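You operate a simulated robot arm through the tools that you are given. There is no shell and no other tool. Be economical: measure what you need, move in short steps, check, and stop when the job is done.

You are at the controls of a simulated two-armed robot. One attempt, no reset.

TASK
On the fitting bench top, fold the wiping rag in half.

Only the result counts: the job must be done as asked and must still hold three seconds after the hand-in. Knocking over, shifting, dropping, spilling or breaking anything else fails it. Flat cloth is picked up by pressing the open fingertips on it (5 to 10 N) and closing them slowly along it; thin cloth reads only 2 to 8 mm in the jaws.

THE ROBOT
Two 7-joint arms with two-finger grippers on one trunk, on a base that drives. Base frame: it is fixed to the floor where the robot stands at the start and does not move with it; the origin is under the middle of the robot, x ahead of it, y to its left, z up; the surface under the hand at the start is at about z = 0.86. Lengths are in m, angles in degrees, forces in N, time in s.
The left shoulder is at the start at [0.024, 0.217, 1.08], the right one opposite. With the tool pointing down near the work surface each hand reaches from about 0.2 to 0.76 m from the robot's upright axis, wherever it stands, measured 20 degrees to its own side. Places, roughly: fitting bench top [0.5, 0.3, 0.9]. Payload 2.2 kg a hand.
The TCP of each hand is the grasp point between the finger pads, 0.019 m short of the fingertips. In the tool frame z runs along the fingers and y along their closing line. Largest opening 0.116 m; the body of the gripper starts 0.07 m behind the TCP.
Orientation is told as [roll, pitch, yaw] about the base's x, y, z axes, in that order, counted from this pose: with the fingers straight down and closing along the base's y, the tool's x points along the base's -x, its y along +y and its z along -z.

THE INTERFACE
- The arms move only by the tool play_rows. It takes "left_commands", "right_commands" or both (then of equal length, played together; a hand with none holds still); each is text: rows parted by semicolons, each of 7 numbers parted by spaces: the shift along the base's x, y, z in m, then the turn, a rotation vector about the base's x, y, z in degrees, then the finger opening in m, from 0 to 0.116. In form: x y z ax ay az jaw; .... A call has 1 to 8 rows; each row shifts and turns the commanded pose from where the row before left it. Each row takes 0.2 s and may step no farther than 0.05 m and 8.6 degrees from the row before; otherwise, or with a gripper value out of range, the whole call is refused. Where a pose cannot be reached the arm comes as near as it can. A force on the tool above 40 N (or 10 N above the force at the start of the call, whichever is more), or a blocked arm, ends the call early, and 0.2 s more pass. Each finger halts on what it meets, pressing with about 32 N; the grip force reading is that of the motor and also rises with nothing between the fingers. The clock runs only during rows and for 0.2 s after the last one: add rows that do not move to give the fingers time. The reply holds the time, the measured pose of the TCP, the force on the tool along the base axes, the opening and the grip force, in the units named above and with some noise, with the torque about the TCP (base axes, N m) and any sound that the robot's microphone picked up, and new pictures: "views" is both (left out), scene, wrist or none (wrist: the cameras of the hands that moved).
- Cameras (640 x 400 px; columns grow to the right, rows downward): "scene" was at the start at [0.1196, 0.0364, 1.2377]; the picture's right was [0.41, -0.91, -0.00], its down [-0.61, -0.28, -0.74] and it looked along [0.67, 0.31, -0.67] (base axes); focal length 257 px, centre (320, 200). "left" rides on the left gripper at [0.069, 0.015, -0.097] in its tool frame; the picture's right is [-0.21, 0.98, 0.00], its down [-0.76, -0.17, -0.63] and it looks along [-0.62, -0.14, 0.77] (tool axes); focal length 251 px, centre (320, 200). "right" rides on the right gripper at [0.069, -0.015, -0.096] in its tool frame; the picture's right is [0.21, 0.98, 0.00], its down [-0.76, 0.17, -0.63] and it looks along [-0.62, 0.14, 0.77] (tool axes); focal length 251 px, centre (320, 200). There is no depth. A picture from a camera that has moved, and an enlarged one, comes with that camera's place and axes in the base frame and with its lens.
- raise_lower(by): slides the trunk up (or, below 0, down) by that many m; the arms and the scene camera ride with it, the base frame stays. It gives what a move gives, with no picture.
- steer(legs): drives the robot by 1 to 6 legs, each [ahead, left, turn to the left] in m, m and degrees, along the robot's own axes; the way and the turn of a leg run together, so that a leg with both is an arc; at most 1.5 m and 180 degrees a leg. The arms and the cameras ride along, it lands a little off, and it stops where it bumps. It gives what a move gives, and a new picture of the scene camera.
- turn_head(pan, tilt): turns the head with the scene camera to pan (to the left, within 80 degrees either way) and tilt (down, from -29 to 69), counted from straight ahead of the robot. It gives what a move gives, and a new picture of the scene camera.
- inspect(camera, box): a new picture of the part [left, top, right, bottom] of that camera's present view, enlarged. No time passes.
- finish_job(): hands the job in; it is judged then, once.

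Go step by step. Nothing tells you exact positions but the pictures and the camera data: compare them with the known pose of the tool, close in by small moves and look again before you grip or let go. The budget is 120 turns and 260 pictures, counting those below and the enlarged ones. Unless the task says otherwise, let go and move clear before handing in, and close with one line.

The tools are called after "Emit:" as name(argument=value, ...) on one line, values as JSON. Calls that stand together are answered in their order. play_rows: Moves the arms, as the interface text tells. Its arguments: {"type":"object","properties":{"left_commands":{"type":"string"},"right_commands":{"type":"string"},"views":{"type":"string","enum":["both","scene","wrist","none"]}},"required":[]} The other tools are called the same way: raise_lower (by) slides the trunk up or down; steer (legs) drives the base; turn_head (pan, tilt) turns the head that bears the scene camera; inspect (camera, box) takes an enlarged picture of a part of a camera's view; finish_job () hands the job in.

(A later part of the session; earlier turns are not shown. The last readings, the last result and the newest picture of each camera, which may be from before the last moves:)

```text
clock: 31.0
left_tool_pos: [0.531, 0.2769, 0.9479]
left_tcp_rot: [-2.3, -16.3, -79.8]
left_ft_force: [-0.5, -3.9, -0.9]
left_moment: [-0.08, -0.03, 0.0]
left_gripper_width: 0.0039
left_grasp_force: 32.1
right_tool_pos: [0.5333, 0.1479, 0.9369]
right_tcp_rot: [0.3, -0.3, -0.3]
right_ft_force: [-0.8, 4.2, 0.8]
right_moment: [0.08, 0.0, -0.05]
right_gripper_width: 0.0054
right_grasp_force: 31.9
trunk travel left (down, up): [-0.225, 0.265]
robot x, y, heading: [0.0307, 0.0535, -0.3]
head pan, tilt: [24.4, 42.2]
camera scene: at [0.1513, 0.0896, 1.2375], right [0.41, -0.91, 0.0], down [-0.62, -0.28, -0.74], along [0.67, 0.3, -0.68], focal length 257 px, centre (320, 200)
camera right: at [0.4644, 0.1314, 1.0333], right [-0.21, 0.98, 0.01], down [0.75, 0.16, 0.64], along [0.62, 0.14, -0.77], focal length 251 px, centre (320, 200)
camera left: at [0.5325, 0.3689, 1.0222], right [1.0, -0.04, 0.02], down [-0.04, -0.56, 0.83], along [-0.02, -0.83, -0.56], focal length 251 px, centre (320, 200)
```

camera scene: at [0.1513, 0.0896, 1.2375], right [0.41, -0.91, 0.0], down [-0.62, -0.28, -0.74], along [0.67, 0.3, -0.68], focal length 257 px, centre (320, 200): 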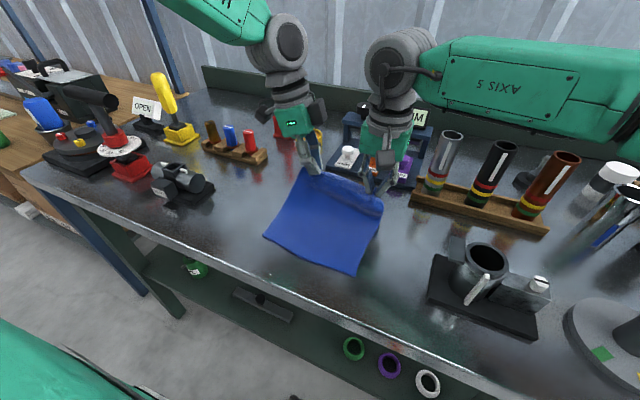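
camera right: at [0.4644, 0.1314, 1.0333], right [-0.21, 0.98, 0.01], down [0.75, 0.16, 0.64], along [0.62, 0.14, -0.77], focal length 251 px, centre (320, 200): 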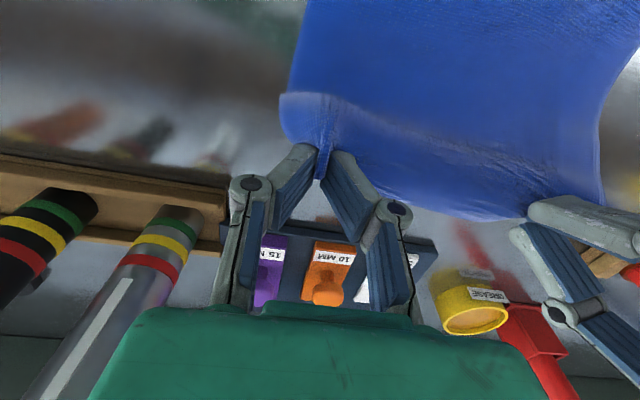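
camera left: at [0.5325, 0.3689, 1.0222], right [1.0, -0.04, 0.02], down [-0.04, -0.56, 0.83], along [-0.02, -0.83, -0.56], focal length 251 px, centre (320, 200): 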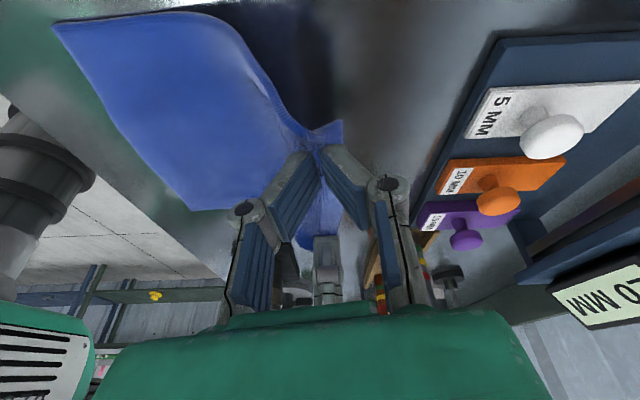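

The lift is clean and the near corners haven't moved. I'll carry the edge back while tilting the fingers forward.

Emit:
play_rows(left_commands="-0.02 -0.003 0.004 0 -8 0 0; -0.02 -0.003 0 0 -8 0 0; -0.02 0 0 0 -8 0 0; -0.025 0 -0.008 0 -8 0 0; -0.022 0 -0.01 0 -8 0 0; 0 0 0 0 0 0 0", right_commands="-0.02 0.002 0.012 0 -8 0 0; -0.02 0 0 0 -8 0 0; -0.02 0 0 0 -8 0 0; -0.025 0 -0.008 0 -8 0 0; -0.025 0 -0.01 0 -8 0 0; 0 0 0 0 0 0 0")

```text
clock: 32.4
left_tool_pos: [0.4592, 0.2674, 0.9366]
left_tcp_rot: [39.6, -18.9, -93.1]
left_ft_force: [-1.4, -1.6, 0.6]
left_moment: [-0.06, 0.04, -0.02]
left_gripper_width: 0.0035
left_grasp_force: 32.3
left hand out of reach, approached as far as the arm can: row 5
right_tool_pos: [0.4217, 0.1506, 0.9287]
right_tcp_rot: [0.6, -40.2, -0.3]
right_ft_force: [0.4, 1.9, 0.2]
right_moment: [0.07, 0.04, 0.01]
right_gripper_width: 0.0053
right_grasp_force: 32.4
trunk travel left (down, up): [-0.225, 0.265]
robot x, y, heading: [0.0247, 0.0519, -0.2]
head pan, tilt: [24.4, 42.2]
camera scene: at [0.1489, 0.0893, 1.2378], right [0.41, -0.91, 0.0], down [-0.61, -0.28, -0.74], along [0.67, 0.31, -0.67], focal length 257 px, centre (320, 200)
camera right: at [0.3071, 0.1332, 0.9585], right [-0.17, 0.98, -0.13], down [0.17, 0.16, 0.97], along [0.97, 0.14, -0.19], focal length 251 px, centre (320, 200)
camera left: at [0.4115, 0.362, 0.9938], right [0.75, -0.04, 0.66], down [-0.56, -0.56, 0.61], along [0.35, -0.83, -0.45], focal length 251 px, centre (320, 200)
```

scene: 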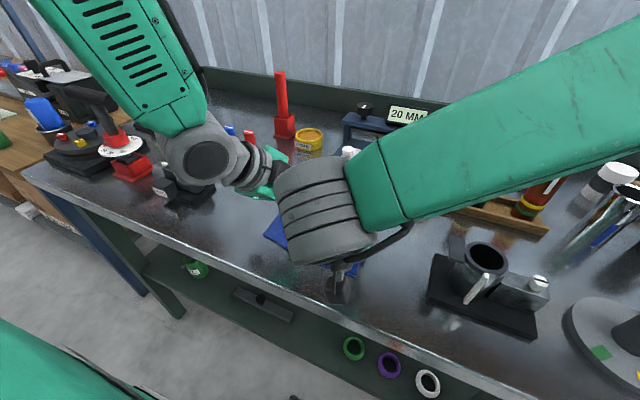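
right: 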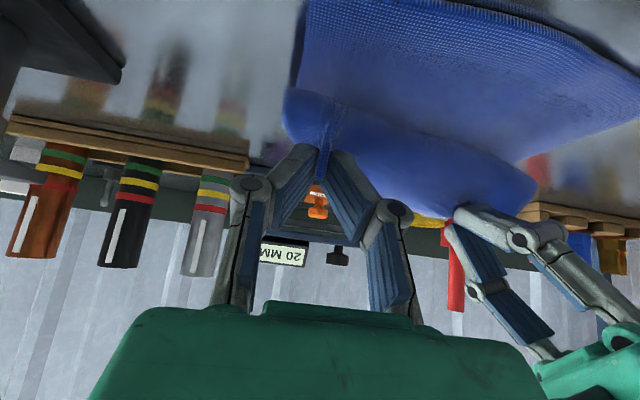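
left: 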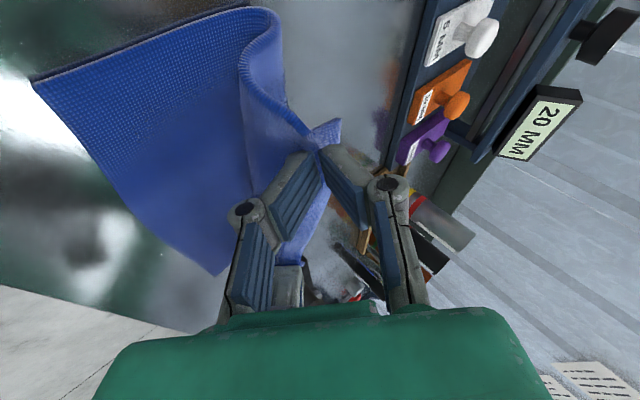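

The left hand can't follow that full tilt so close in. I'll undo its tilt while holding the right hand, so it can reach further back.

Emit:
play_rows(left_commands="0 0 0 0 8 0 0; 0 0 0 0 8 0 0; 0 0 0 0 8 0 0; 0 0 0 0 0 0 0", views="none")

```text
clock: 33.4
left_tool_pos: [0.4593, 0.2668, 0.9357]
left_tcp_rot: [14.4, -18.4, -84.8]
left_ft_force: [0.2, -1.3, -0.1]
left_moment: [-0.02, -0.01, 0.02]
left_gripper_width: 0.0033
left_grasp_force: 32.4
right_tool_pos: [0.4207, 0.1485, 0.9304]
right_tcp_rot: [0.5, -40.3, -0.2]
right_ft_force: [0.4, 1.8, 1.1]
right_moment: [0.01, 0.01, 0.0]
right_gripper_width: 0.0052
right_grasp_force: 32.2
trunk travel left (down, up): [-0.225, 0.265]
robot x, y, heading: [0.0312, 0.054, 0.1]
head pan, tilt: [24.4, 42.2]
```

Emit:
play_rows(left_commands="-0.02 0.004 0 0 0 0 0; -0.018 0.004 -0.005 0 0 0 0; 0 0 0 0 0 0 0", views="both")

```text
clock: 34.2
left_tool_pos: [0.4208, 0.2752, 0.9299]
left_tcp_rot: [14.3, -18.4, -84.8]
left_ft_force: [0.7, -1.7, 0.8]
left_moment: [-0.05, -0.03, -0.03]
left_gripper_width: 0.0033
left_grasp_force: 31.9
right_tool_pos: [0.4215, 0.1489, 0.9282]
right_tcp_rot: [0.6, -40.2, -0.4]
right_ft_force: [0.3, 1.8, -0.2]
right_moment: [0.08, 0.06, 0.03]
right_gripper_width: 0.0051
right_grasp_force: 31.8
trunk travel left (down, up): [-0.225, 0.265]
robot x, y, heading: [0.0269, 0.0523, 0.2]
head pan, tilt: [24.4, 42.2]
camera scene: at [0.1494, 0.0899, 1.2377], right [0.41, -0.91, 0.0], down [-0.61, -0.28, -0.74], along [0.67, 0.3, -0.67], focal length 257 px, centre (320, 200)
camera left: at [0.4015, 0.3689, 1.001], right [0.95, -0.04, 0.3], down [-0.27, -0.56, 0.78], along [0.14, -0.83, -0.55], focal length 251 px, centre (320, 200)
```

scene: 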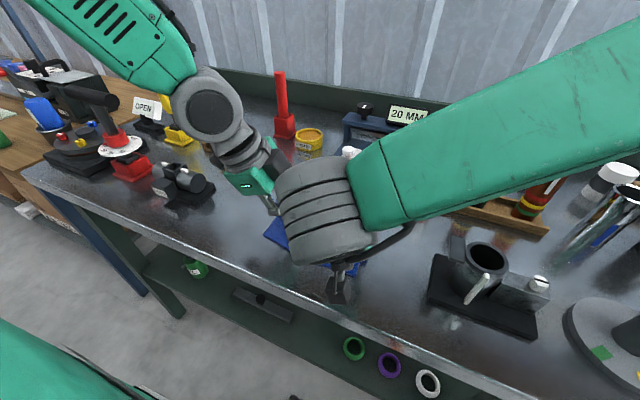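
left: 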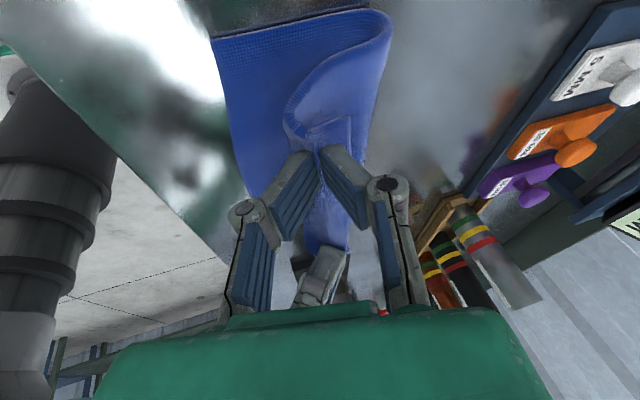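

The edge is carried past the fold line. Now I'll lower both grips onto the near edge.

Emit:
play_rows(left_commands="-0.01 0.003 -0.006 0 0 0 0; -0.008 0.003 -0.01 0 0 0 0; -0.004 0.002 -0.01 0 0 0 0; 0 0 -0.006 0 0 0 0; 0 0 0 0 0 0 0", right_commands="-0.014 0.002 -0.006 0 0 0 0; -0.014 0 -0.012 0 0 0 0; -0.01 0 -0.012 0 0 0 0; 0 0 -0.008 0 0 0 0; 0 0 0 0 0 0 0")

```text
clock: 35.4
left_tool_pos: [0.3985, 0.2826, 0.8996]
left_tcp_rot: [14.4, -18.4, -84.9]
left_ft_force: [-1.6, -6.0, 0.9]
left_moment: [-0.08, 0.0, 0.01]
left_gripper_width: 0.0034
left_grasp_force: 31.9
right_tool_pos: [0.3841, 0.152, 0.8937]
right_tcp_rot: [0.7, -40.4, -0.3]
right_ft_force: [0.4, 5.3, 3.3]
right_moment: [0.13, -0.04, 0.02]
right_gripper_width: 0.005
right_grasp_force: 32.1
trunk travel left (down, up): [-0.225, 0.265]
robot x, y, heading: [0.0289, 0.0512, 0.2]
head pan, tilt: [24.4, 42.2]
camera scene: at [0.1485, 0.0893, 1.2379], right [0.41, -0.91, 0.0], down [-0.61, -0.28, -0.74], along [0.67, 0.3, -0.67], focal length 257 px, centre (320, 200)
camera right: at [0.2695, 0.1353, 0.9224], right [-0.17, 0.98, -0.13], down [0.17, 0.16, 0.97], along [0.97, 0.14, -0.19], focal length 251 px, centre (320, 200)
camera left: at [0.3792, 0.3759, 0.9703], right [0.95, -0.04, 0.3], down [-0.27, -0.56, 0.78], along [0.14, -0.83, -0.55], focal length 251 px, centre (320, 200)
```

scene: 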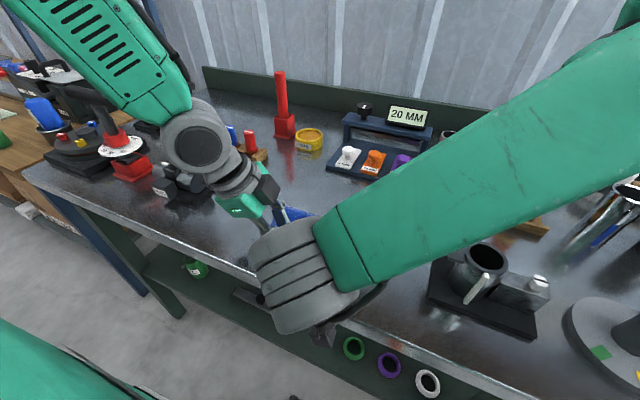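
right: 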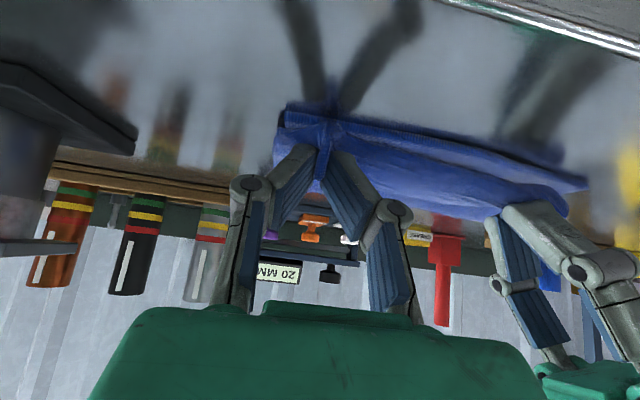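
left: 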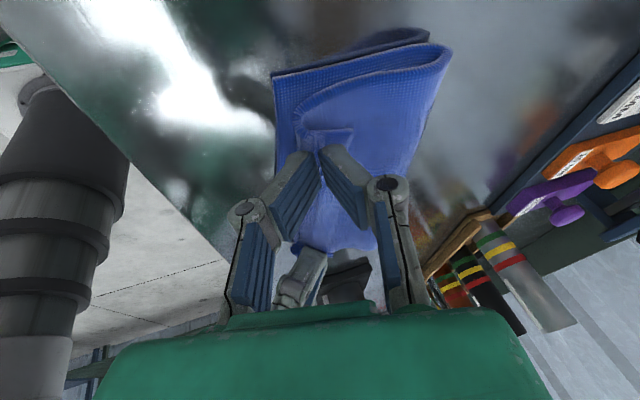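

The fold looks good. I'll lower the last centimetre, ease the side tension, and open the fingers gently.

Emit:
play_rows(left_commands="-0.002 -0.003 -0.005 0 0 0 0; 0 0 -0.005 0 0 0 0; 0 0 0 0 0 0 0; 0 0 0 0 0 0 0.008; 0 0 0 0 0 0 0.016; 0 0 0 0 0 0 0.02; 0 0 0 0 0 0 0.02", right_commands="-0.003 0.002 -0.005 0 0 0 0; 0 0 -0.005 0 0 0 0; 0 0 0 0 0 0 0; 0 0 0 0 0 0 0.008; 0 0 0 0 0 0 0.016; 0 0 0 0 0 0 0.02; 0 0 0 0 0 0 0.02", views="wrist")

```text
clock: 36.1
left_tool_pos: [0.3958, 0.2794, 0.8904]
left_tcp_rot: [14.5, -18.4, -84.9]
left_ft_force: [-0.6, -2.1, 1.8]
left_moment: [-0.04, 0.02, 0.03]
left_gripper_width: 0.0036
left_grasp_force: 32.3
right_tool_pos: [0.3848, 0.1532, 0.8885]
right_tcp_rot: [1.1, -41.1, -0.9]
right_ft_force: [-2.8, -3.2, 19.3]
right_moment: [0.01, 0.04, -0.03]
right_gripper_width: 0.005
right_grasp_force: 31.5
trunk travel left (down, up): [-0.225, 0.265]
robot x, y, heading: [0.0288, 0.0554, -0.1]
head pan, tilt: [24.4, 42.2]
stopped in row 3 (right hand): the force on the tool passed its limit at 42 N (the readings are from after the stop); the commanded pose is now the measured one
camera right: at [0.2688, 0.1373, 0.9155], right [-0.16, 0.98, -0.13], down [0.15, 0.15, 0.98], along [0.98, 0.14, -0.17], focal length 251 px, centre (320, 200)
camera left: at [0.3761, 0.3723, 0.9613], right [0.95, -0.04, 0.3], down [-0.27, -0.56, 0.78], along [0.14, -0.82, -0.55], focal length 251 px, centre (320, 200)
```

right: 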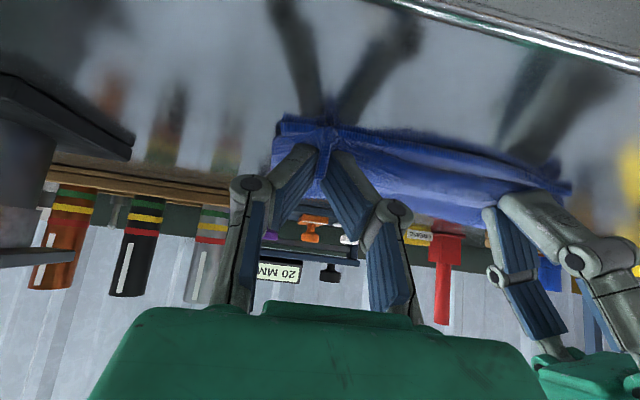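
left: 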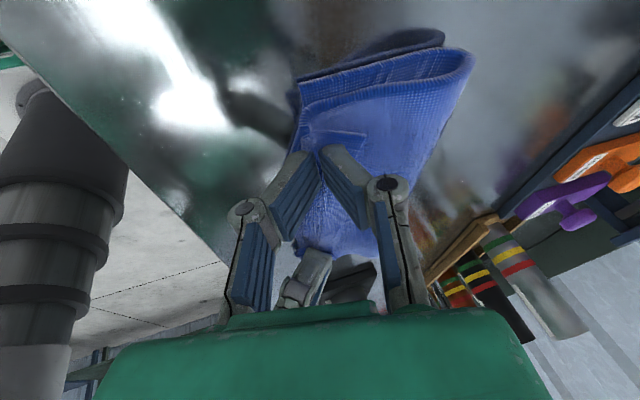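

The right hand touched something under its tilted body, so I'll back it off a little and release both.

Emit:
play_rows(left_commands="0.005 0 0.003 0 0 0 0; 0.005 0 0 0 0 0 0; 0 0 0 0 0 0 0.008; 0 0 0 0 0 0 0.016; 0 0 0 0 0 0 0.024; 0 0 0 0 0 0 0.03; 0 0 0 0 0 0 0.03", right_commands="0 0 0.005 0 0 0 0; 0 0 0 0 0 0 0; 0 0 0 0 0 0 0.008; 0 0 0 0 0 0 0.016; 0 0 0 0 0 0 0.024; 0 0 0 0 0 0 0.03; 0 0 0 0 0 0 0.03", views="wrist")

```text
clock: 37.8
left_tool_pos: [0.4053, 0.2793, 0.8929]
left_tcp_rot: [14.4, -18.3, -84.8]
left_ft_force: [-0.3, -0.1, -0.9]
left_moment: [-0.02, -0.01, 0.0]
left_gripper_width: 0.0299
left_grasp_force: 0.1
right_tool_pos: [0.3831, 0.1521, 0.8923]
right_tcp_rot: [1.0, -40.9, -0.7]
right_ft_force: [0.0, -1.5, 1.0]
right_moment: [0.01, -0.02, 0.01]
right_gripper_width: 0.0295
right_grasp_force: 0.1
trunk travel left (down, up): [-0.225, 0.265]
robot x, y, heading: [0.0283, 0.054, -0.1]
head pan, tilt: [24.4, 42.2]
camera right: at [0.2684, 0.1373, 0.9194], right [-0.16, 0.98, -0.13], down [0.16, 0.15, 0.98], along [0.97, 0.14, -0.18], focal length 251 px, centre (320, 200)
camera left: at [0.3862, 0.3727, 0.9638], right [0.95, -0.04, 0.3], down [-0.27, -0.56, 0.78], along [0.14, -0.82, -0.55], focal length 251 px, centre (320, 200)
```

right: 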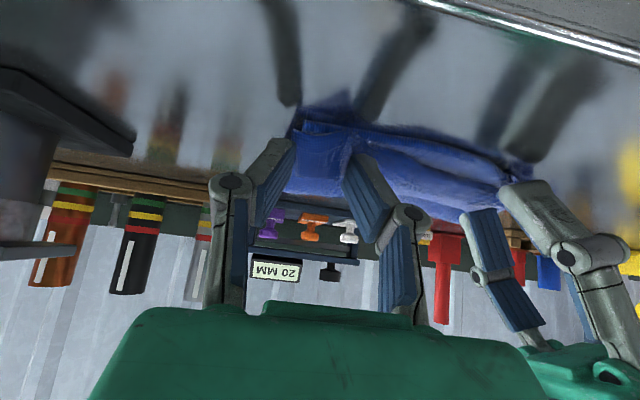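
left: 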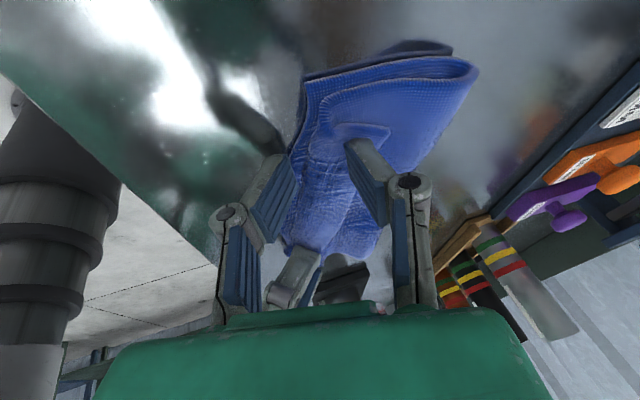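

Both are released. I'll withdraw the hands and look from the head camera.

Emit:
play_rows(left_commands="0 0.004 0.012 0 0 0 0.03; 0 0.006 0.02 0 0 0 0.03; 0 0.02 0.03 0 0 0 0.03; 0 0.04 0.02 0 0 0 0.03; 0 0.04 0.02 0 0 0 0.03; 0 0.03 0 0 0 0 0.03", right_commands="-0.008 0 0.01 0 0 0 0.03; -0.012 0 0.02 0 0 0 0.03; 0 0 0.04 0 8 0 0.03; 0 -0.02 0.03 0 8 0 0.03; 0 -0.04 0.02 0 8 0 0.03; 0 -0.045 0 0 8 0 0.03", views="scene")

```text
clock: 39.1
left_tool_pos: [0.4079, 0.4237, 0.9936]
left_tcp_rot: [14.6, -18.2, -84.8]
left_ft_force: [0.0, 0.2, 0.0]
left_moment: [0.01, 0.01, -0.02]
left_gripper_width: 0.0299
left_grasp_force: 0.0
right_tool_pos: [0.3649, 0.0505, 1.0112]
right_tcp_rot: [0.6, -8.7, -0.5]
right_ft_force: [-0.8, 0.0, -0.4]
right_moment: [0.0, -0.02, -0.02]
right_gripper_width: 0.0301
right_grasp_force: 0.1
trunk travel left (down, up): [-0.225, 0.265]
robot x, y, heading: [0.0321, 0.0495, -0.1]
head pan, tilt: [24.4, 42.2]
camera scene: at [0.1495, 0.0925, 1.2375], right [0.41, -0.91, 0.0], down [-0.61, -0.28, -0.74], along [0.67, 0.3, -0.68], focal length 257 px, centre (320, 200)
```

scene: 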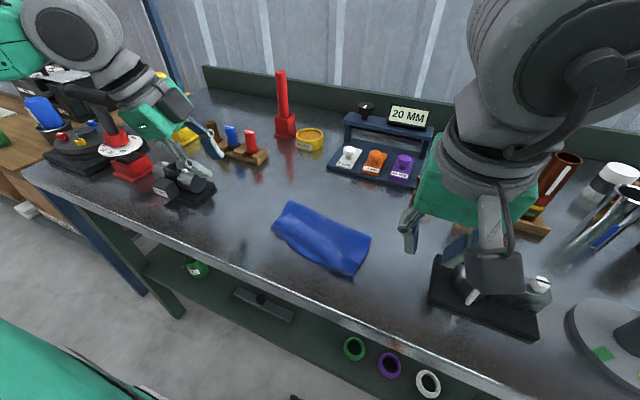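

Emit:
inspect(camera="scene", box=[250, 185, 410, 285])

```text
4.00 times, centred on (330, 235) of scene
camera zoom: at [0.1495, 0.0925, 1.2375], right [0.41, -0.91, 0.0], down [-0.61, -0.28, -0.74], along [0.67, 0.3, -0.68], focal length 1029 px, centre (280, 60)
```

zoom: 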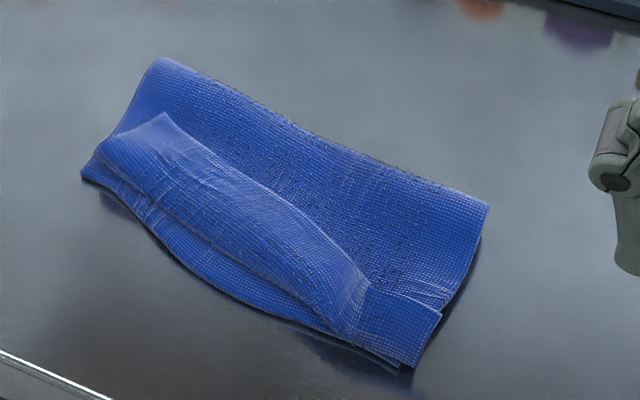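

The rag is folded, but the carried edge has curled back on top as a strip. I'll look closely with the right wrist camera before unrolling it.

Emit:
play_rows(right_commands="-0.005 0.04 0.01 0 8 0 0.02; -0.005 0.04 0 0 0.7 0 0.01; -0.005 0.04 0 0 0 0 0.0; -0.005 0.03 0 0 0 0 0.0; 0 0 0 0 0 0 0; 0 0 0 0 0 0 0", views="wrist")

Emit:
inspect(camera="left", box=[0, 0, 640, 400])

```text
clock: 40.5
left_tool_pos: [0.4067, 0.4226, 0.9945]
left_tcp_rot: [14.5, -18.4, -84.8]
left_ft_force: [-0.3, 0.8, -0.5]
left_moment: [0.0, -0.02, -0.02]
left_gripper_width: 0.03
left_grasp_force: 0.1
right_tool_pos: [0.3441, 0.1999, 1.0209]
right_tcp_rot: [0.4, -0.1, -0.5]
right_ft_force: [-0.2, -0.5, -0.9]
right_moment: [0.01, 0.01, 0.02]
right_gripper_width: 0.0
right_grasp_force: 28.1
trunk travel left (down, up): [-0.225, 0.265]
robot x, y, heading: [0.031, 0.0494, -0.1]
head pan, tilt: [24.4, 42.2]
camera right: at [0.2761, 0.1843, 1.1185], right [-0.21, 0.98, 0.01], down [0.76, 0.15, 0.64], along [0.62, 0.14, -0.77], focal length 251 px, centre (320, 200)
```

right: 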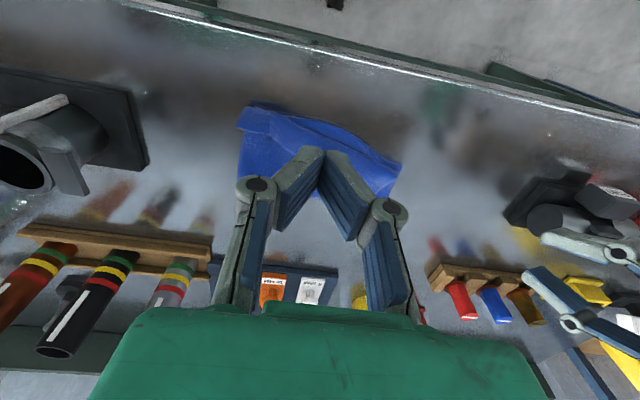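

```text
1.00 times, centred on (320, 200) of left (not enlarged: the box is as wide or as high as the picture)
camera zoom: at [0.3871, 0.5159, 1.065], right [0.95, -0.04, 0.3], down [-0.27, -0.56, 0.78], along [0.14, -0.82, -0.55], focal length 251 px, centre (320, 200)
```

zoom: 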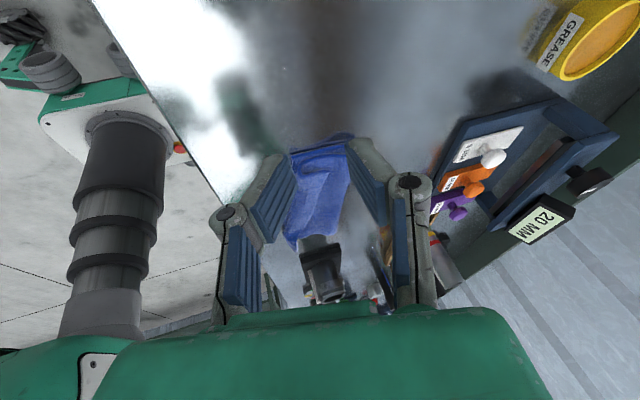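

The cloth was pushed about 2 cm and its edge strip now lies curled back on top. I'll hold the fold with the right hand's closed fingertip and use the left fingertip to roll the strip back toward the near edge.

Emit:
play_rows(left_commands="0.01 -0.03 0 0 0 0 0; 0.008 -0.03 -0.01 0 0 0 0; 0.008 -0.03 -0.02 0 0 0 0; 0.005 -0.03 -0.025 0 0 0 0; 0 -0.022 -0.02 0 0 0 0; 0 0 -0.012 0 0 0 0; 0 0 0 0 0 0 0", right_commands="0.04 -0.02 0 0 0 0 0; 0.04 -0.015 -0.01 0 0 0 0; 0.03 0 -0.03 0 0 0 0; 0 0 -0.04 0 0 0 0; 0 0 -0.03 0 0 0 0; 0 0 -0.012 0 0 0 0; 0 0 0 0 0 0 0")

```text
clock: 42.1
left_tool_pos: [0.4357, 0.2793, 0.9067]
left_tcp_rot: [14.4, -18.4, -84.8]
left_ft_force: [0.2, 0.3, -0.5]
left_moment: [-0.02, -0.04, 0.01]
left_gripper_width: 0.0002
left_grasp_force: 28.5
right_tool_pos: [0.4542, 0.1654, 0.8994]
right_tcp_rot: [0.6, -0.3, -0.5]
right_ft_force: [0.0, 0.4, 0.5]
right_moment: [-0.03, 0.03, -0.01]
right_gripper_width: 0.0002
right_grasp_force: 28.5
trunk travel left (down, up): [-0.225, 0.265]
robot x, y, heading: [0.0321, 0.0534, -0.1]
head pan, tilt: [24.4, 42.2]
camera scene: at [0.15, 0.089, 1.2377], right [0.41, -0.91, 0.0], down [-0.61, -0.28, -0.74], along [0.67, 0.31, -0.67], focal length 257 px, centre (320, 200)
camera right: at [0.3862, 0.1482, 0.9967], right [-0.2, 0.98, 0.01], down [0.76, 0.15, 0.64], along [0.62, 0.14, -0.77], focal length 251 px, centre (320, 200)
camera left: at [0.4178, 0.3728, 0.9784], right [0.95, -0.04, 0.3], down [-0.27, -0.56, 0.78], along [0.14, -0.82, -0.55], focal length 251 px, centre (320, 200)
```

scene: 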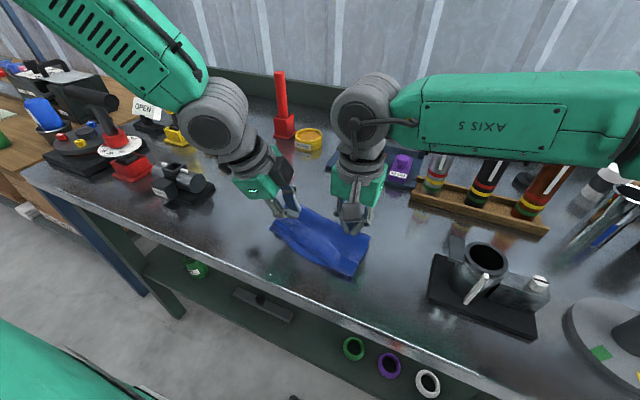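
right: 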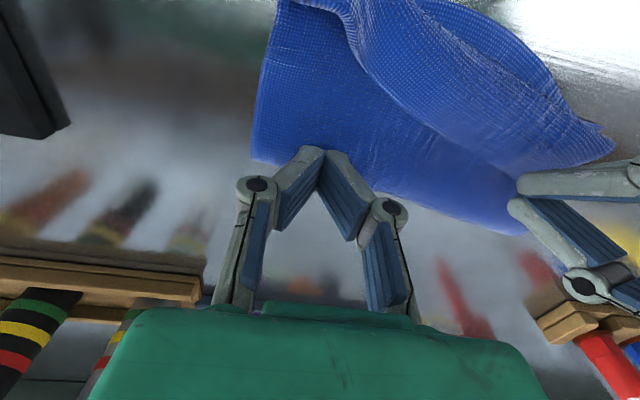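
left: 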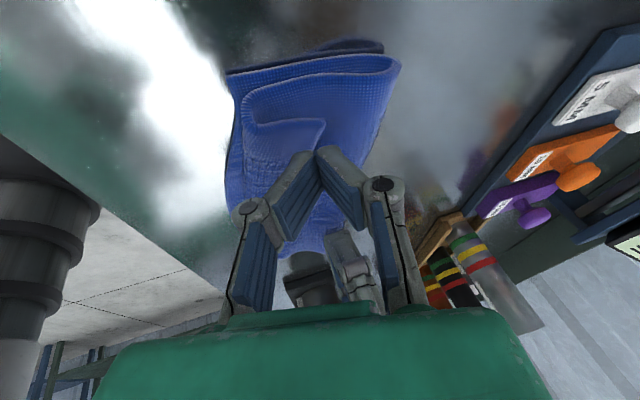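

I'll shift the left tip 12 mm onto the strip and press both tips down lightly.

Emit:
play_rows(left_commands="-0.012 0.002 -0.006 0 0 0 0; 0 0 -0.006 0 0 0 0; 0 0 -0.003 0 0 0 0; 0 0 0 0 0 0 0", right_commands="0 0 -0.006 0 0 0 0; 0 0 -0.006 0 0 0 0; 0 0 -0.003 0 0 0 0; 0 0 0 0 0 0 0", views="none")

```text
clock: 43.1
left_tool_pos: [0.4241, 0.2839, 0.8923]
left_tcp_rot: [14.3, -18.7, -84.9]
left_ft_force: [0.1, -0.7, 1.8]
left_moment: [-0.03, 0.02, 0.01]
left_gripper_width: 0.0
left_grasp_force: 28.9
right_tool_pos: [0.4532, 0.1679, 0.8837]
right_tcp_rot: [0.3, -0.3, -0.5]
right_ft_force: [0.0, -2.4, 6.9]
right_moment: [-0.07, 0.0, 0.01]
right_gripper_width: 0.0
right_grasp_force: 28.3
trunk travel left (down, up): [-0.225, 0.265]
robot x, y, heading: [0.0291, 0.0513, 0.0]
head pan, tilt: [24.4, 42.2]
```

The left tip is touching lightly. I'll add a little pressure and drag the strip toward the near edge.

Emit:
play_rows(left_commands="0 0 -0.0015 0 0 0 0; -0.008 0.002 0 0 0 0 0; -0.01 0.003 0 0 0 0 0; -0.01 0.003 0 0 0 0 0; -0.01 0.003 0 0 0 0 0; 0 0 0 0 0 0 0", views="both")

```text
clock: 44.5
left_tool_pos: [0.3865, 0.2911, 0.8914]
left_tcp_rot: [14.6, -18.5, -84.9]
left_ft_force: [1.6, -1.9, 4.0]
left_moment: [-0.03, -0.06, -0.01]
left_gripper_width: 0.0
left_grasp_force: 28.6
right_tool_pos: [0.4533, 0.1627, 0.8851]
right_tcp_rot: [0.5, -0.3, -0.6]
right_ft_force: [-0.4, -0.9, 5.9]
right_moment: [-0.05, -0.01, -0.02]
right_gripper_width: 0.0
right_grasp_force: 28.3
trunk travel left (down, up): [-0.225, 0.265]
robot x, y, heading: [0.0293, 0.0526, 0.3]
head pan, tilt: [24.4, 42.2]
camera scene: at [0.1492, 0.0877, 1.2379], right [0.41, -0.91, 0.0], down [-0.61, -0.28, -0.74], along [0.67, 0.31, -0.67], focal length 257 px, centre (320, 200)
camera left: at [0.3673, 0.3842, 0.9624], right [0.95, -0.04, 0.3], down [-0.27, -0.56, 0.78], along [0.14, -0.82, -0.55], focal length 251 px, centre (320, 200)
```

scene: 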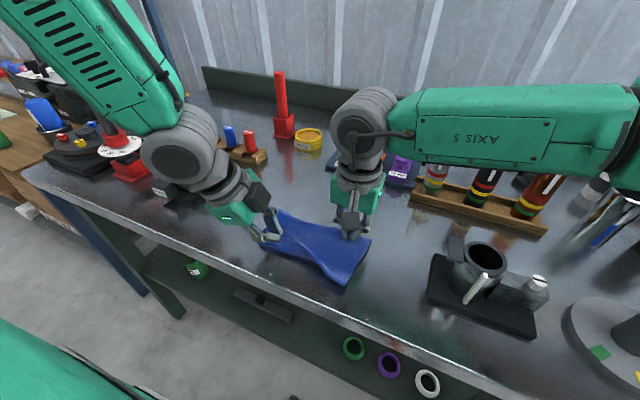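
left: 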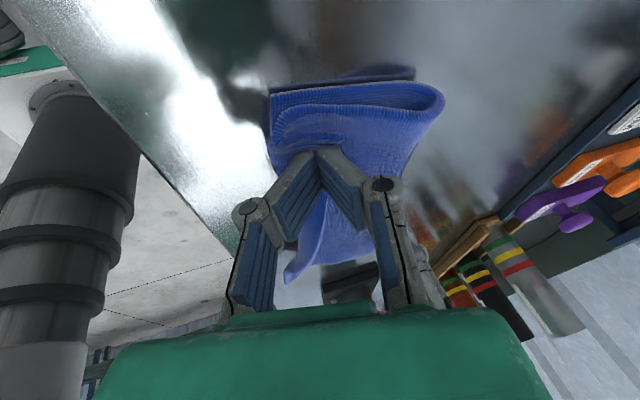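

The strip is unrolling. I'll lift the left hand away and check.

Emit:
play_rows(left_commands="-0.01 0.002 0 0 0 0 0; -0.006 0 0.01 0 0 0 0; 0 0.02 0.03 0 0 0 0; 0 0.04 0.02 0 0 0 0; 0 0.03 0 0 0 0 0", views="scene")

Emit:
inspect(camera="scene", box=[250, 195, 410, 295])

```text
clock: 45.8
left_tool_pos: [0.3842, 0.3855, 0.9501]
left_tcp_rot: [14.6, -18.4, -84.9]
left_ft_force: [0.0, 0.1, -0.7]
left_moment: [-0.04, -0.01, -0.03]
left_gripper_width: 0.0
left_grasp_force: 28.7
left hand out of reach, approached as far as the arm can: row 1, 2
right_tool_pos: [0.4528, 0.166, 0.8844]
right_tcp_rot: [0.2, -0.2, -0.6]
right_ft_force: [0.2, -2.1, 10.0]
right_moment: [-0.09, -0.04, 0.0]
right_gripper_width: 0.0
right_grasp_force: 28.8
trunk travel left (down, up): [-0.225, 0.265]
robot x, y, heading: [0.0354, 0.0514, 0.1]
head pan, tilt: [24.4, 42.2]
camera scene: at [0.1479, 0.095, 1.2375], right [0.41, -0.91, 0.01], down [-0.61, -0.28, -0.74], along [0.67, 0.3, -0.68], focal length 257 px, centre (320, 200)
```

scene: 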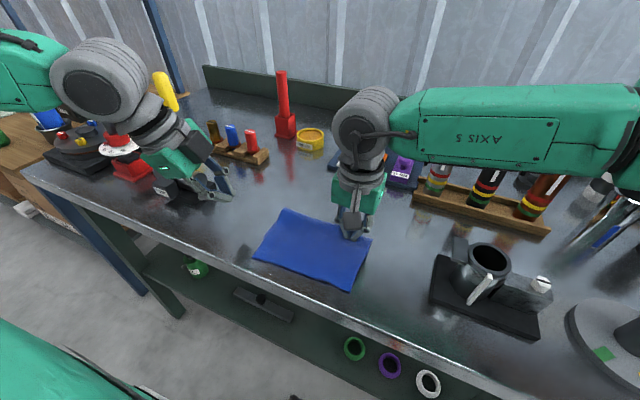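

```text
4.00 times, centred on (330, 245) of scene
camera zoom: at [0.1479, 0.095, 1.2375], right [0.41, -0.91, 0.01], down [-0.61, -0.28, -0.74], along [0.67, 0.3, -0.68], focal length 1029 px, centre (280, 20)
```

zoom: 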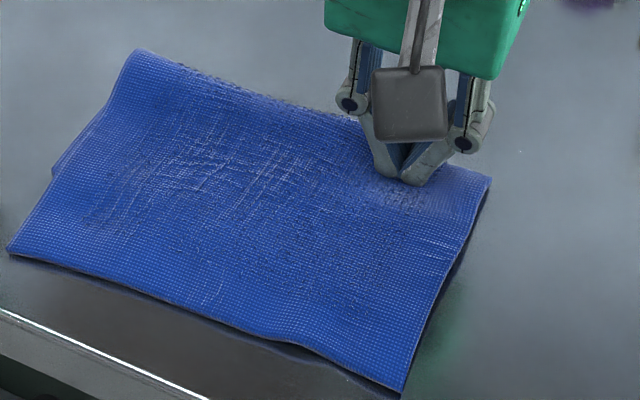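

The strip is now fully flat. The left top corner A, at about (0.334,0.304), overshoots the lower corner D, at about (0.382,0.314), and the right side nearly matches. I'll straighten the left hand and re-grip corner A to lay it on D.

Emit:
play_rows(left_commands="0 0 0.03 0 8 0 0.026; 0 0 0 0 8 0 0.026; 0 0 0 8 0 0 0.026; 0 0 0 8 0 0 0.026; 0 0 0 0 0 8 0.026; 0 0 0 0 0 8 0.026; 0 0 0 0 0 8 0.026; 0 0 0 0 0 8 0.026", views="none")

Emit:
play_rows(left_commands="-0.01 -0.03 0 0 0 4 0.026; -0.012 -0.03 -0.02 0 0 0 0.026; -0.012 -0.028 -0.025 0 0 0 0.026; 0 0 -0.02 0 0 0 0.026; 0 0 0 0 0 0 0.026; 0 0 0 0 0 0 0.026")

```text
clock: 47.5
left_tool_pos: [0.3857, 0.3811, 0.9809]
left_tcp_rot: [0.6, -0.4, -48.2]
left_ft_force: [0.5, -0.2, -0.2]
left_moment: [0.02, -0.01, 0.0]
left_gripper_width: 0.0262
left_grasp_force: 0.1
right_tool_pos: [0.4543, 0.1636, 0.8827]
right_tcp_rot: [0.7, -0.3, -0.5]
right_ft_force: [0.1, 1.4, 7.7]
right_moment: [0.06, 0.01, -0.04]
right_gripper_width: 0.0001
right_grasp_force: 28.3
trunk travel left (down, up): [-0.225, 0.265]
robot x, y, heading: [0.0292, 0.0516, -0.1]
head pan, tilt: [24.4, 42.2]
```

```text
clock: 49.0
left_tool_pos: [0.3513, 0.2944, 0.9154]
left_tcp_rot: [0.7, -0.4, -44.3]
left_ft_force: [-0.5, -1.0, -0.5]
left_moment: [0.0, -0.02, -0.02]
left_gripper_width: 0.0262
left_grasp_force: 0.0
right_tool_pos: [0.4536, 0.1643, 0.8834]
right_tcp_rot: [0.5, -0.2, -0.5]
right_ft_force: [-0.1, -2.2, 7.0]
right_moment: [-0.04, 0.01, 0.03]
right_gripper_width: 0.0
right_grasp_force: 28.4
trunk travel left (down, up): [-0.225, 0.265]
robot x, y, heading: [0.0269, 0.0529, -0.1]
head pan, tilt: [24.4, 42.2]
camera scene: at [0.149, 0.0878, 1.2379], right [0.41, -0.91, 0.0], down [-0.61, -0.28, -0.74], along [0.67, 0.31, -0.67], focal length 257 px, centre (320, 200)
camera left: at [0.3098, 0.3514, 1.0116], right [0.84, 0.55, 0.01], down [0.42, -0.65, 0.64], along [0.36, -0.53, -0.77], focal length 251 px, centre (320, 200)
```

scene: 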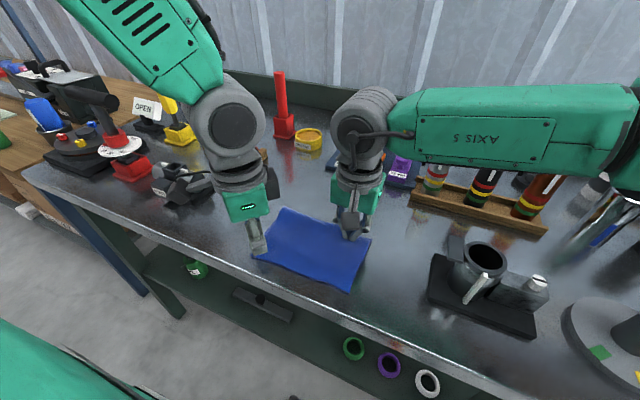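
left: 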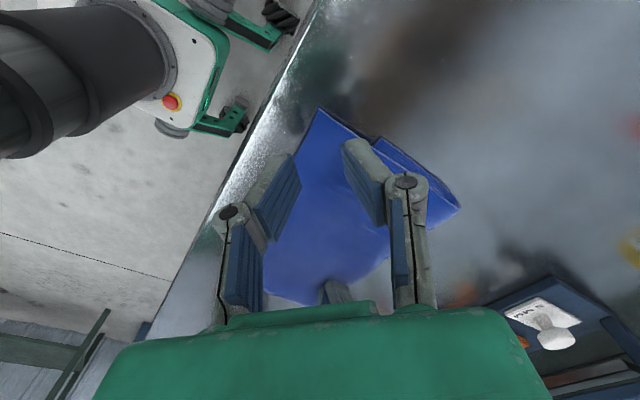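

Corner A is at (0.339,0.308) and D at (0.383,0.311), and the fingers are placed right. I'll lower to contact.

Emit:
play_rows(left_commands="-0.002 0.002 -0.012 0 0 0 0.026; 0 0 -0.012 0 0 0 0.026; 0 0 -0.006 0 0 0 0.026; 0 0 -0.003 0 0 0 0.026; 0 0 0 0 0 0 0.026", views="wrist")

```text
clock: 50.1
left_tool_pos: [0.3496, 0.2947, 0.8829]
left_tcp_rot: [0.7, -0.4, -44.3]
left_ft_force: [1.3, -0.3, 4.0]
left_moment: [-0.01, -0.02, -0.02]
left_gripper_width: 0.0259
left_grasp_force: 0.0
right_tool_pos: [0.4542, 0.1635, 0.8847]
right_tcp_rot: [0.5, -0.4, -0.6]
right_ft_force: [-0.5, -1.0, 6.8]
right_moment: [0.02, 0.01, 0.0]
right_gripper_width: 0.0
right_grasp_force: 28.6
trunk travel left (down, up): [-0.225, 0.265]
robot x, y, heading: [0.03, 0.0514, -0.1]
head pan, tilt: [24.4, 42.2]
camera left: at [0.3079, 0.3528, 0.9801], right [0.84, 0.55, 0.01], down [0.42, -0.65, 0.64], along [0.36, -0.53, -0.77], focal length 251 px, centre (320, 200)
```

left: 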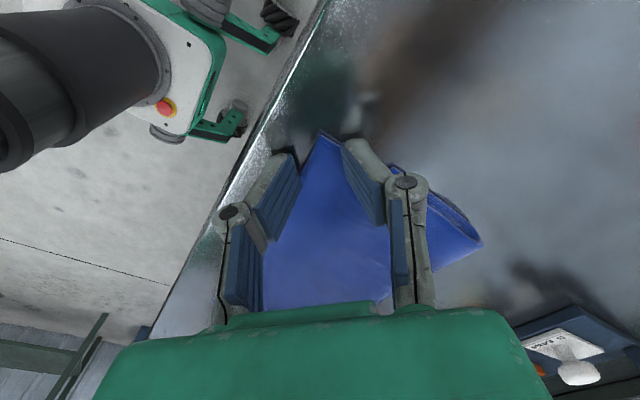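

The fingers are too close to the corner tip, so I'll move about 7 mm further in before pinching.

Emit:
play_rows(left_commands="0 0 0.005 0 0 0 0.026; 0.005 -0.006 0 0 0 0 0.024; 0 0 -0.005 0 0 0 0.024; 0 0 -0.001 0 0 0 0.024; 0 0 0 0 0 0 0.024", views="wrist")

```text
clock: 51.4
left_tool_pos: [0.3542, 0.2888, 0.883]
left_tcp_rot: [0.6, -0.5, -44.3]
left_ft_force: [0.2, 0.9, 7.0]
left_moment: [-0.01, -0.04, 0.0]
left_gripper_width: 0.0189
left_grasp_force: 5.0
right_tool_pos: [0.4532, 0.1642, 0.8849]
right_tcp_rot: [0.6, -0.3, -0.6]
right_ft_force: [0.2, -1.0, 4.9]
right_moment: [-0.02, -0.03, -0.01]
right_gripper_width: 0.0
right_grasp_force: 28.3
trunk travel left (down, up): [-0.225, 0.265]
robot x, y, heading: [0.0329, 0.0515, -0.2]
head pan, tilt: [24.4, 42.2]
camera left: at [0.3132, 0.3464, 0.9798], right [0.84, 0.55, 0.01], down [0.42, -0.65, 0.64], along [0.36, -0.53, -0.77], focal length 251 px, centre (320, 200)
```

left: 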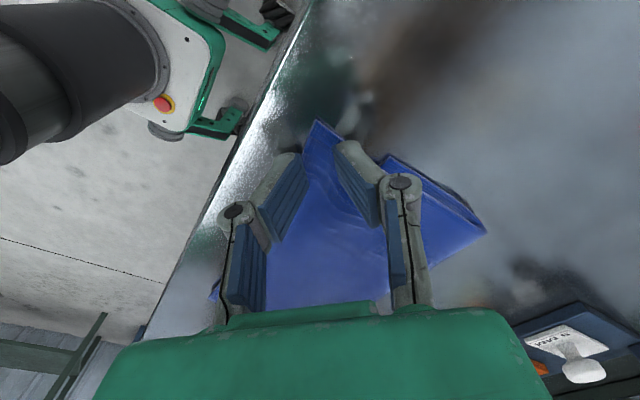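

Emit:
play_rows(left_commands="0 0 0 0 0 0 0.016; 0 0 0 0 0 0 0.013; 0 0 0 0 0 0 0.010; 0 0 0 0 0 0 0.007; 0 0 0 0 0 0 0.004; 0 0 0 0 0 0 0; 0 0 0 0 0 0 0", views="wrist")

```text
clock: 53.0
left_tool_pos: [0.3546, 0.2896, 0.8825]
left_tcp_rot: [0.6, -0.4, -44.2]
left_ft_force: [-1.1, 0.2, 1.7]
left_moment: [0.01, -0.02, 0.0]
left_gripper_width: 0.0
left_grasp_force: 28.7
right_tool_pos: [0.4542, 0.1638, 0.8851]
right_tcp_rot: [0.4, -0.3, -0.6]
right_ft_force: [0.5, -1.2, 7.1]
right_moment: [0.01, 0.0, 0.01]
right_gripper_width: 0.0
right_grasp_force: 27.9
trunk travel left (down, up): [-0.225, 0.265]
robot x, y, heading: [0.0338, 0.049, 0.0]
head pan, tilt: [24.4, 42.2]
camera left: at [0.313, 0.3466, 0.9795], right [0.84, 0.55, 0.01], down [0.42, -0.65, 0.64], along [0.36, -0.53, -0.77], focal length 251 px, centre (320, 200)
```

left: 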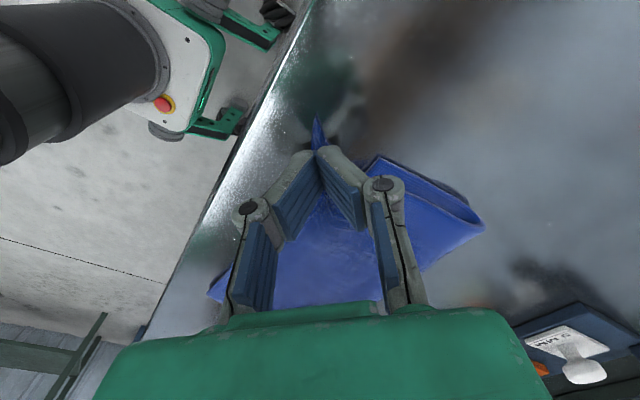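

It reads zero, so the pinch missed. I'll reopen in place, press harder, and add a slight downward feed while closing.

Emit:
play_rows(left_commands="0 0 0 0 0 0 0.01; 0.003 -0.003 0.002 0 0 0 0.028; 0 0 -0.002 0 0 0 0.028; 0 0 -0.002 0 0 0 0.028; 0 0 0 0 0 0 0.028", views="wrist")

```text
clock: 54.1
left_tool_pos: [0.3565, 0.2855, 0.881]
left_tcp_rot: [0.6, -0.4, -44.3]
left_ft_force: [0.2, 0.5, 5.1]
left_moment: [0.01, -0.01, -0.02]
left_gripper_width: 0.027
left_grasp_force: 3.7
right_tool_pos: [0.4534, 0.1633, 0.8856]
right_tcp_rot: [0.4, -0.3, -0.6]
right_ft_force: [1.0, -1.2, 6.7]
right_moment: [-0.02, -0.03, 0.01]
right_gripper_width: 0.0
right_grasp_force: 27.7
trunk travel left (down, up): [-0.225, 0.265]
robot x, y, heading: [0.031, 0.0496, -0.1]
head pan, tilt: [24.4, 42.2]
camera left: at [0.3161, 0.3424, 0.9775], right [0.84, 0.55, 0.01], down [0.42, -0.65, 0.64], along [0.36, -0.53, -0.77], focal length 251 px, centre (320, 200)
```

left: 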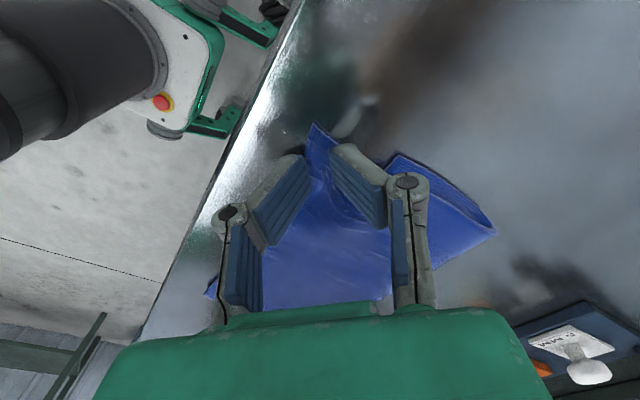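

Emit:
play_rows(left_commands="0 0 -0.001 0 0 0 0.025; 0 0 -0.0004 0 0 0 0.021; 0 0 -0.0004 0 0 0 0.017; 0 0 -0.0004 0 0 0 0.013; 0 0 -0.0004 0 0 0 0.009; 0 0 0 0 0 0 0.005; 0 0 0 0 0 0 0.0; 0 0 0 0 0 0 0", views="wrist")

```text
clock: 55.4
left_tool_pos: [0.3573, 0.2852, 0.8807]
left_tcp_rot: [1.1, -0.6, -44.2]
left_ft_force: [-3.2, 1.0, 28.7]
left_moment: [-0.02, -0.02, 0.03]
left_gripper_width: 0.0004
left_grasp_force: 28.7
right_tool_pos: [0.4515, 0.1625, 0.8853]
right_tcp_rot: [0.7, -0.4, -0.5]
right_ft_force: [-0.2, 0.0, 2.6]
right_moment: [-0.01, 0.02, 0.02]
right_gripper_width: 0.0001
right_grasp_force: 28.8
trunk travel left (down, up): [-0.225, 0.265]
robot x, y, heading: [0.031, 0.0524, -0.2]
head pan, tilt: [24.4, 42.2]
stopped in row 6 (left hand): the force on the tool passed its limit at 51 N (the readings are from after the stop); the commanded pose is now the measured one
camera left: at [0.3151, 0.3421, 0.9777], right [0.83, 0.55, 0.02], down [0.41, -0.65, 0.64], along [0.36, -0.53, -0.77], focal length 251 px, centre (320, 200)
```

left: 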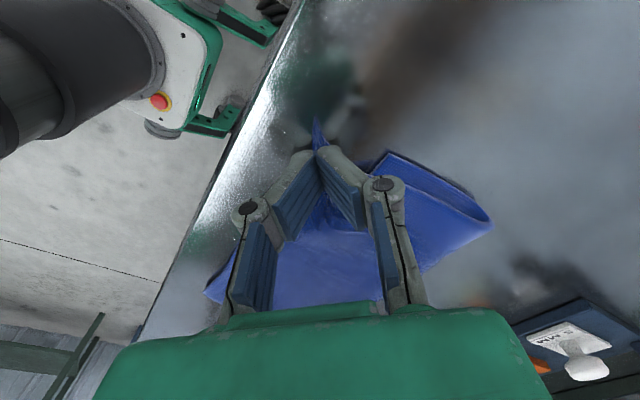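

Emit:
play_rows(left_commands="0 0 0.008 0 0 0 0; 0 0 0.012 0 0 0 0; 0 0 0 0 0 0 0", views="wrist")

```text
clock: 56.2
left_tool_pos: [0.3569, 0.2863, 0.8989]
left_tcp_rot: [0.7, -0.6, -44.2]
left_ft_force: [-0.4, -0.7, 0.3]
left_moment: [-0.01, 0.04, 0.03]
left_gripper_width: 0.0001
left_grasp_force: 28.6
right_tool_pos: [0.4529, 0.1641, 0.886]
right_tcp_rot: [0.5, -0.4, -0.6]
right_ft_force: [0.7, 1.0, 4.4]
right_moment: [-0.01, -0.01, 0.01]
right_gripper_width: 0.0
right_grasp_force: 28.8
trunk travel left (down, up): [-0.225, 0.265]
robot x, y, heading: [0.0317, 0.0507, 0.1]
head pan, tilt: [24.4, 42.2]
camera left: at [0.3152, 0.3431, 0.9957], right [0.83, 0.55, 0.01], down [0.42, -0.65, 0.64], along [0.36, -0.53, -0.77], focal length 251 px, centre (320, 200)
```

left: 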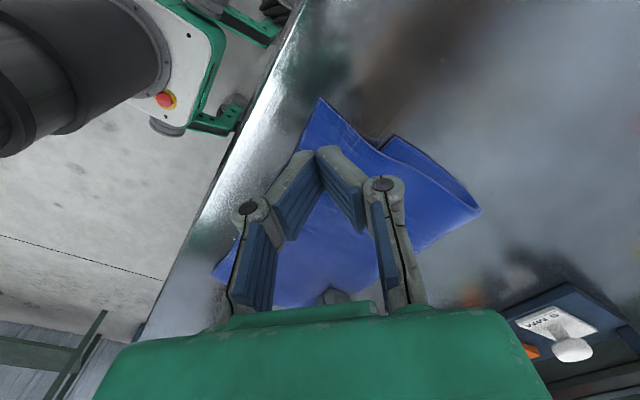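

The pinch missed again, but the cloth fell back flat. Dragging by friction worked well, so I'll press near the left part of the fold and roll the top layer forward about 4 cm while the right hand pins its side.

Emit:
play_rows(left_commands="0 0 0.025 0 0 0 0; 0.025 0.001 0 0 0 0 0; 0.025 0.001 0 0 0 0 0; 0.018 0 -0.01 0 0 0 0; 0 0 -0.015 0 0 0 0; 0 0 -0.007 0 0 0 0; 0 0 -0.004 0 0 0 0; 0 0 0 0 0 0 0", views="wrist")

```text
clock: 58.0
left_tool_pos: [0.4244, 0.2881, 0.8874]
left_tcp_rot: [0.8, -0.4, -44.3]
left_ft_force: [0.3, 0.0, 2.1]
left_moment: [0.01, 0.01, -0.04]
left_gripper_width: 0.0
left_grasp_force: 28.7
right_tool_pos: [0.4535, 0.1638, 0.8838]
right_tcp_rot: [0.5, -0.4, -0.6]
right_ft_force: [-0.2, -0.8, 5.3]
right_moment: [-0.03, 0.02, 0.0]
right_gripper_width: 0.0
right_grasp_force: 28.8
trunk travel left (down, up): [-0.225, 0.265]
robot x, y, heading: [0.0329, 0.0508, -0.0]
head pan, tilt: [24.4, 42.2]
camera left: at [0.3829, 0.3451, 0.984], right [0.83, 0.55, 0.02], down [0.42, -0.65, 0.64], along [0.36, -0.53, -0.77], focal length 251 px, centre (320, 200)
```

left: 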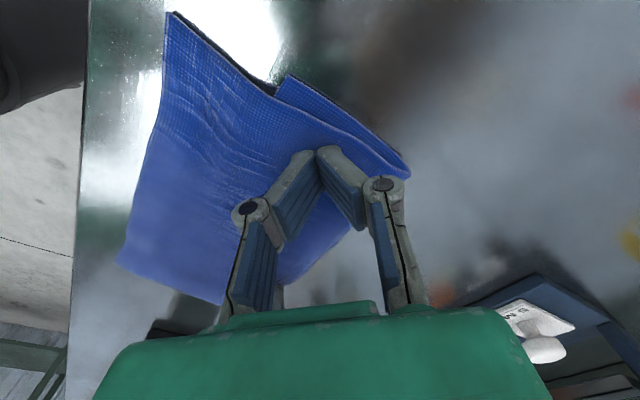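

Emit:
play_rows(left_commands="0 0 -0.001 0 0 0 0; 0.008 0 0 0 0 0 0; 0.008 0 0 0 0 0 0; 0.008 0 0 0 0 0 0; 0 0 0 0 0 0 0", views="wrist")

```text
clock: 59.2
left_tool_pos: [0.4496, 0.2868, 0.8851]
left_tcp_rot: [0.9, -0.5, -44.3]
left_ft_force: [-0.6, 0.0, 1.5]
left_moment: [0.01, 0.04, 0.0]
left_gripper_width: 0.0001
left_grasp_force: 28.4
right_tool_pos: [0.4526, 0.1631, 0.8852]
right_tcp_rot: [0.5, -0.4, -0.5]
right_ft_force: [0.8, 0.4, 4.9]
right_moment: [0.01, 0.0, 0.0]
right_gripper_width: 0.0001
right_grasp_force: 28.1
trunk travel left (down, up): [-0.225, 0.265]
robot x, y, heading: [0.0313, 0.0493, 0.2]
head pan, tilt: [24.4, 42.2]
camera left: at [0.4072, 0.3446, 0.9833], right [0.84, 0.55, 0.02], down [0.42, -0.65, 0.64], along [0.36, -0.53, -0.77], focal length 251 px, centre (320, 200)
```

left: 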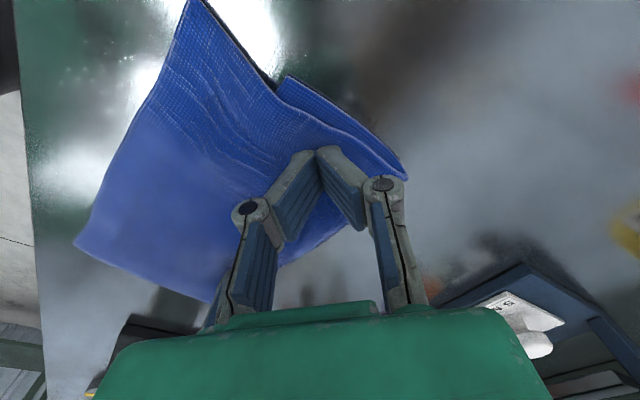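

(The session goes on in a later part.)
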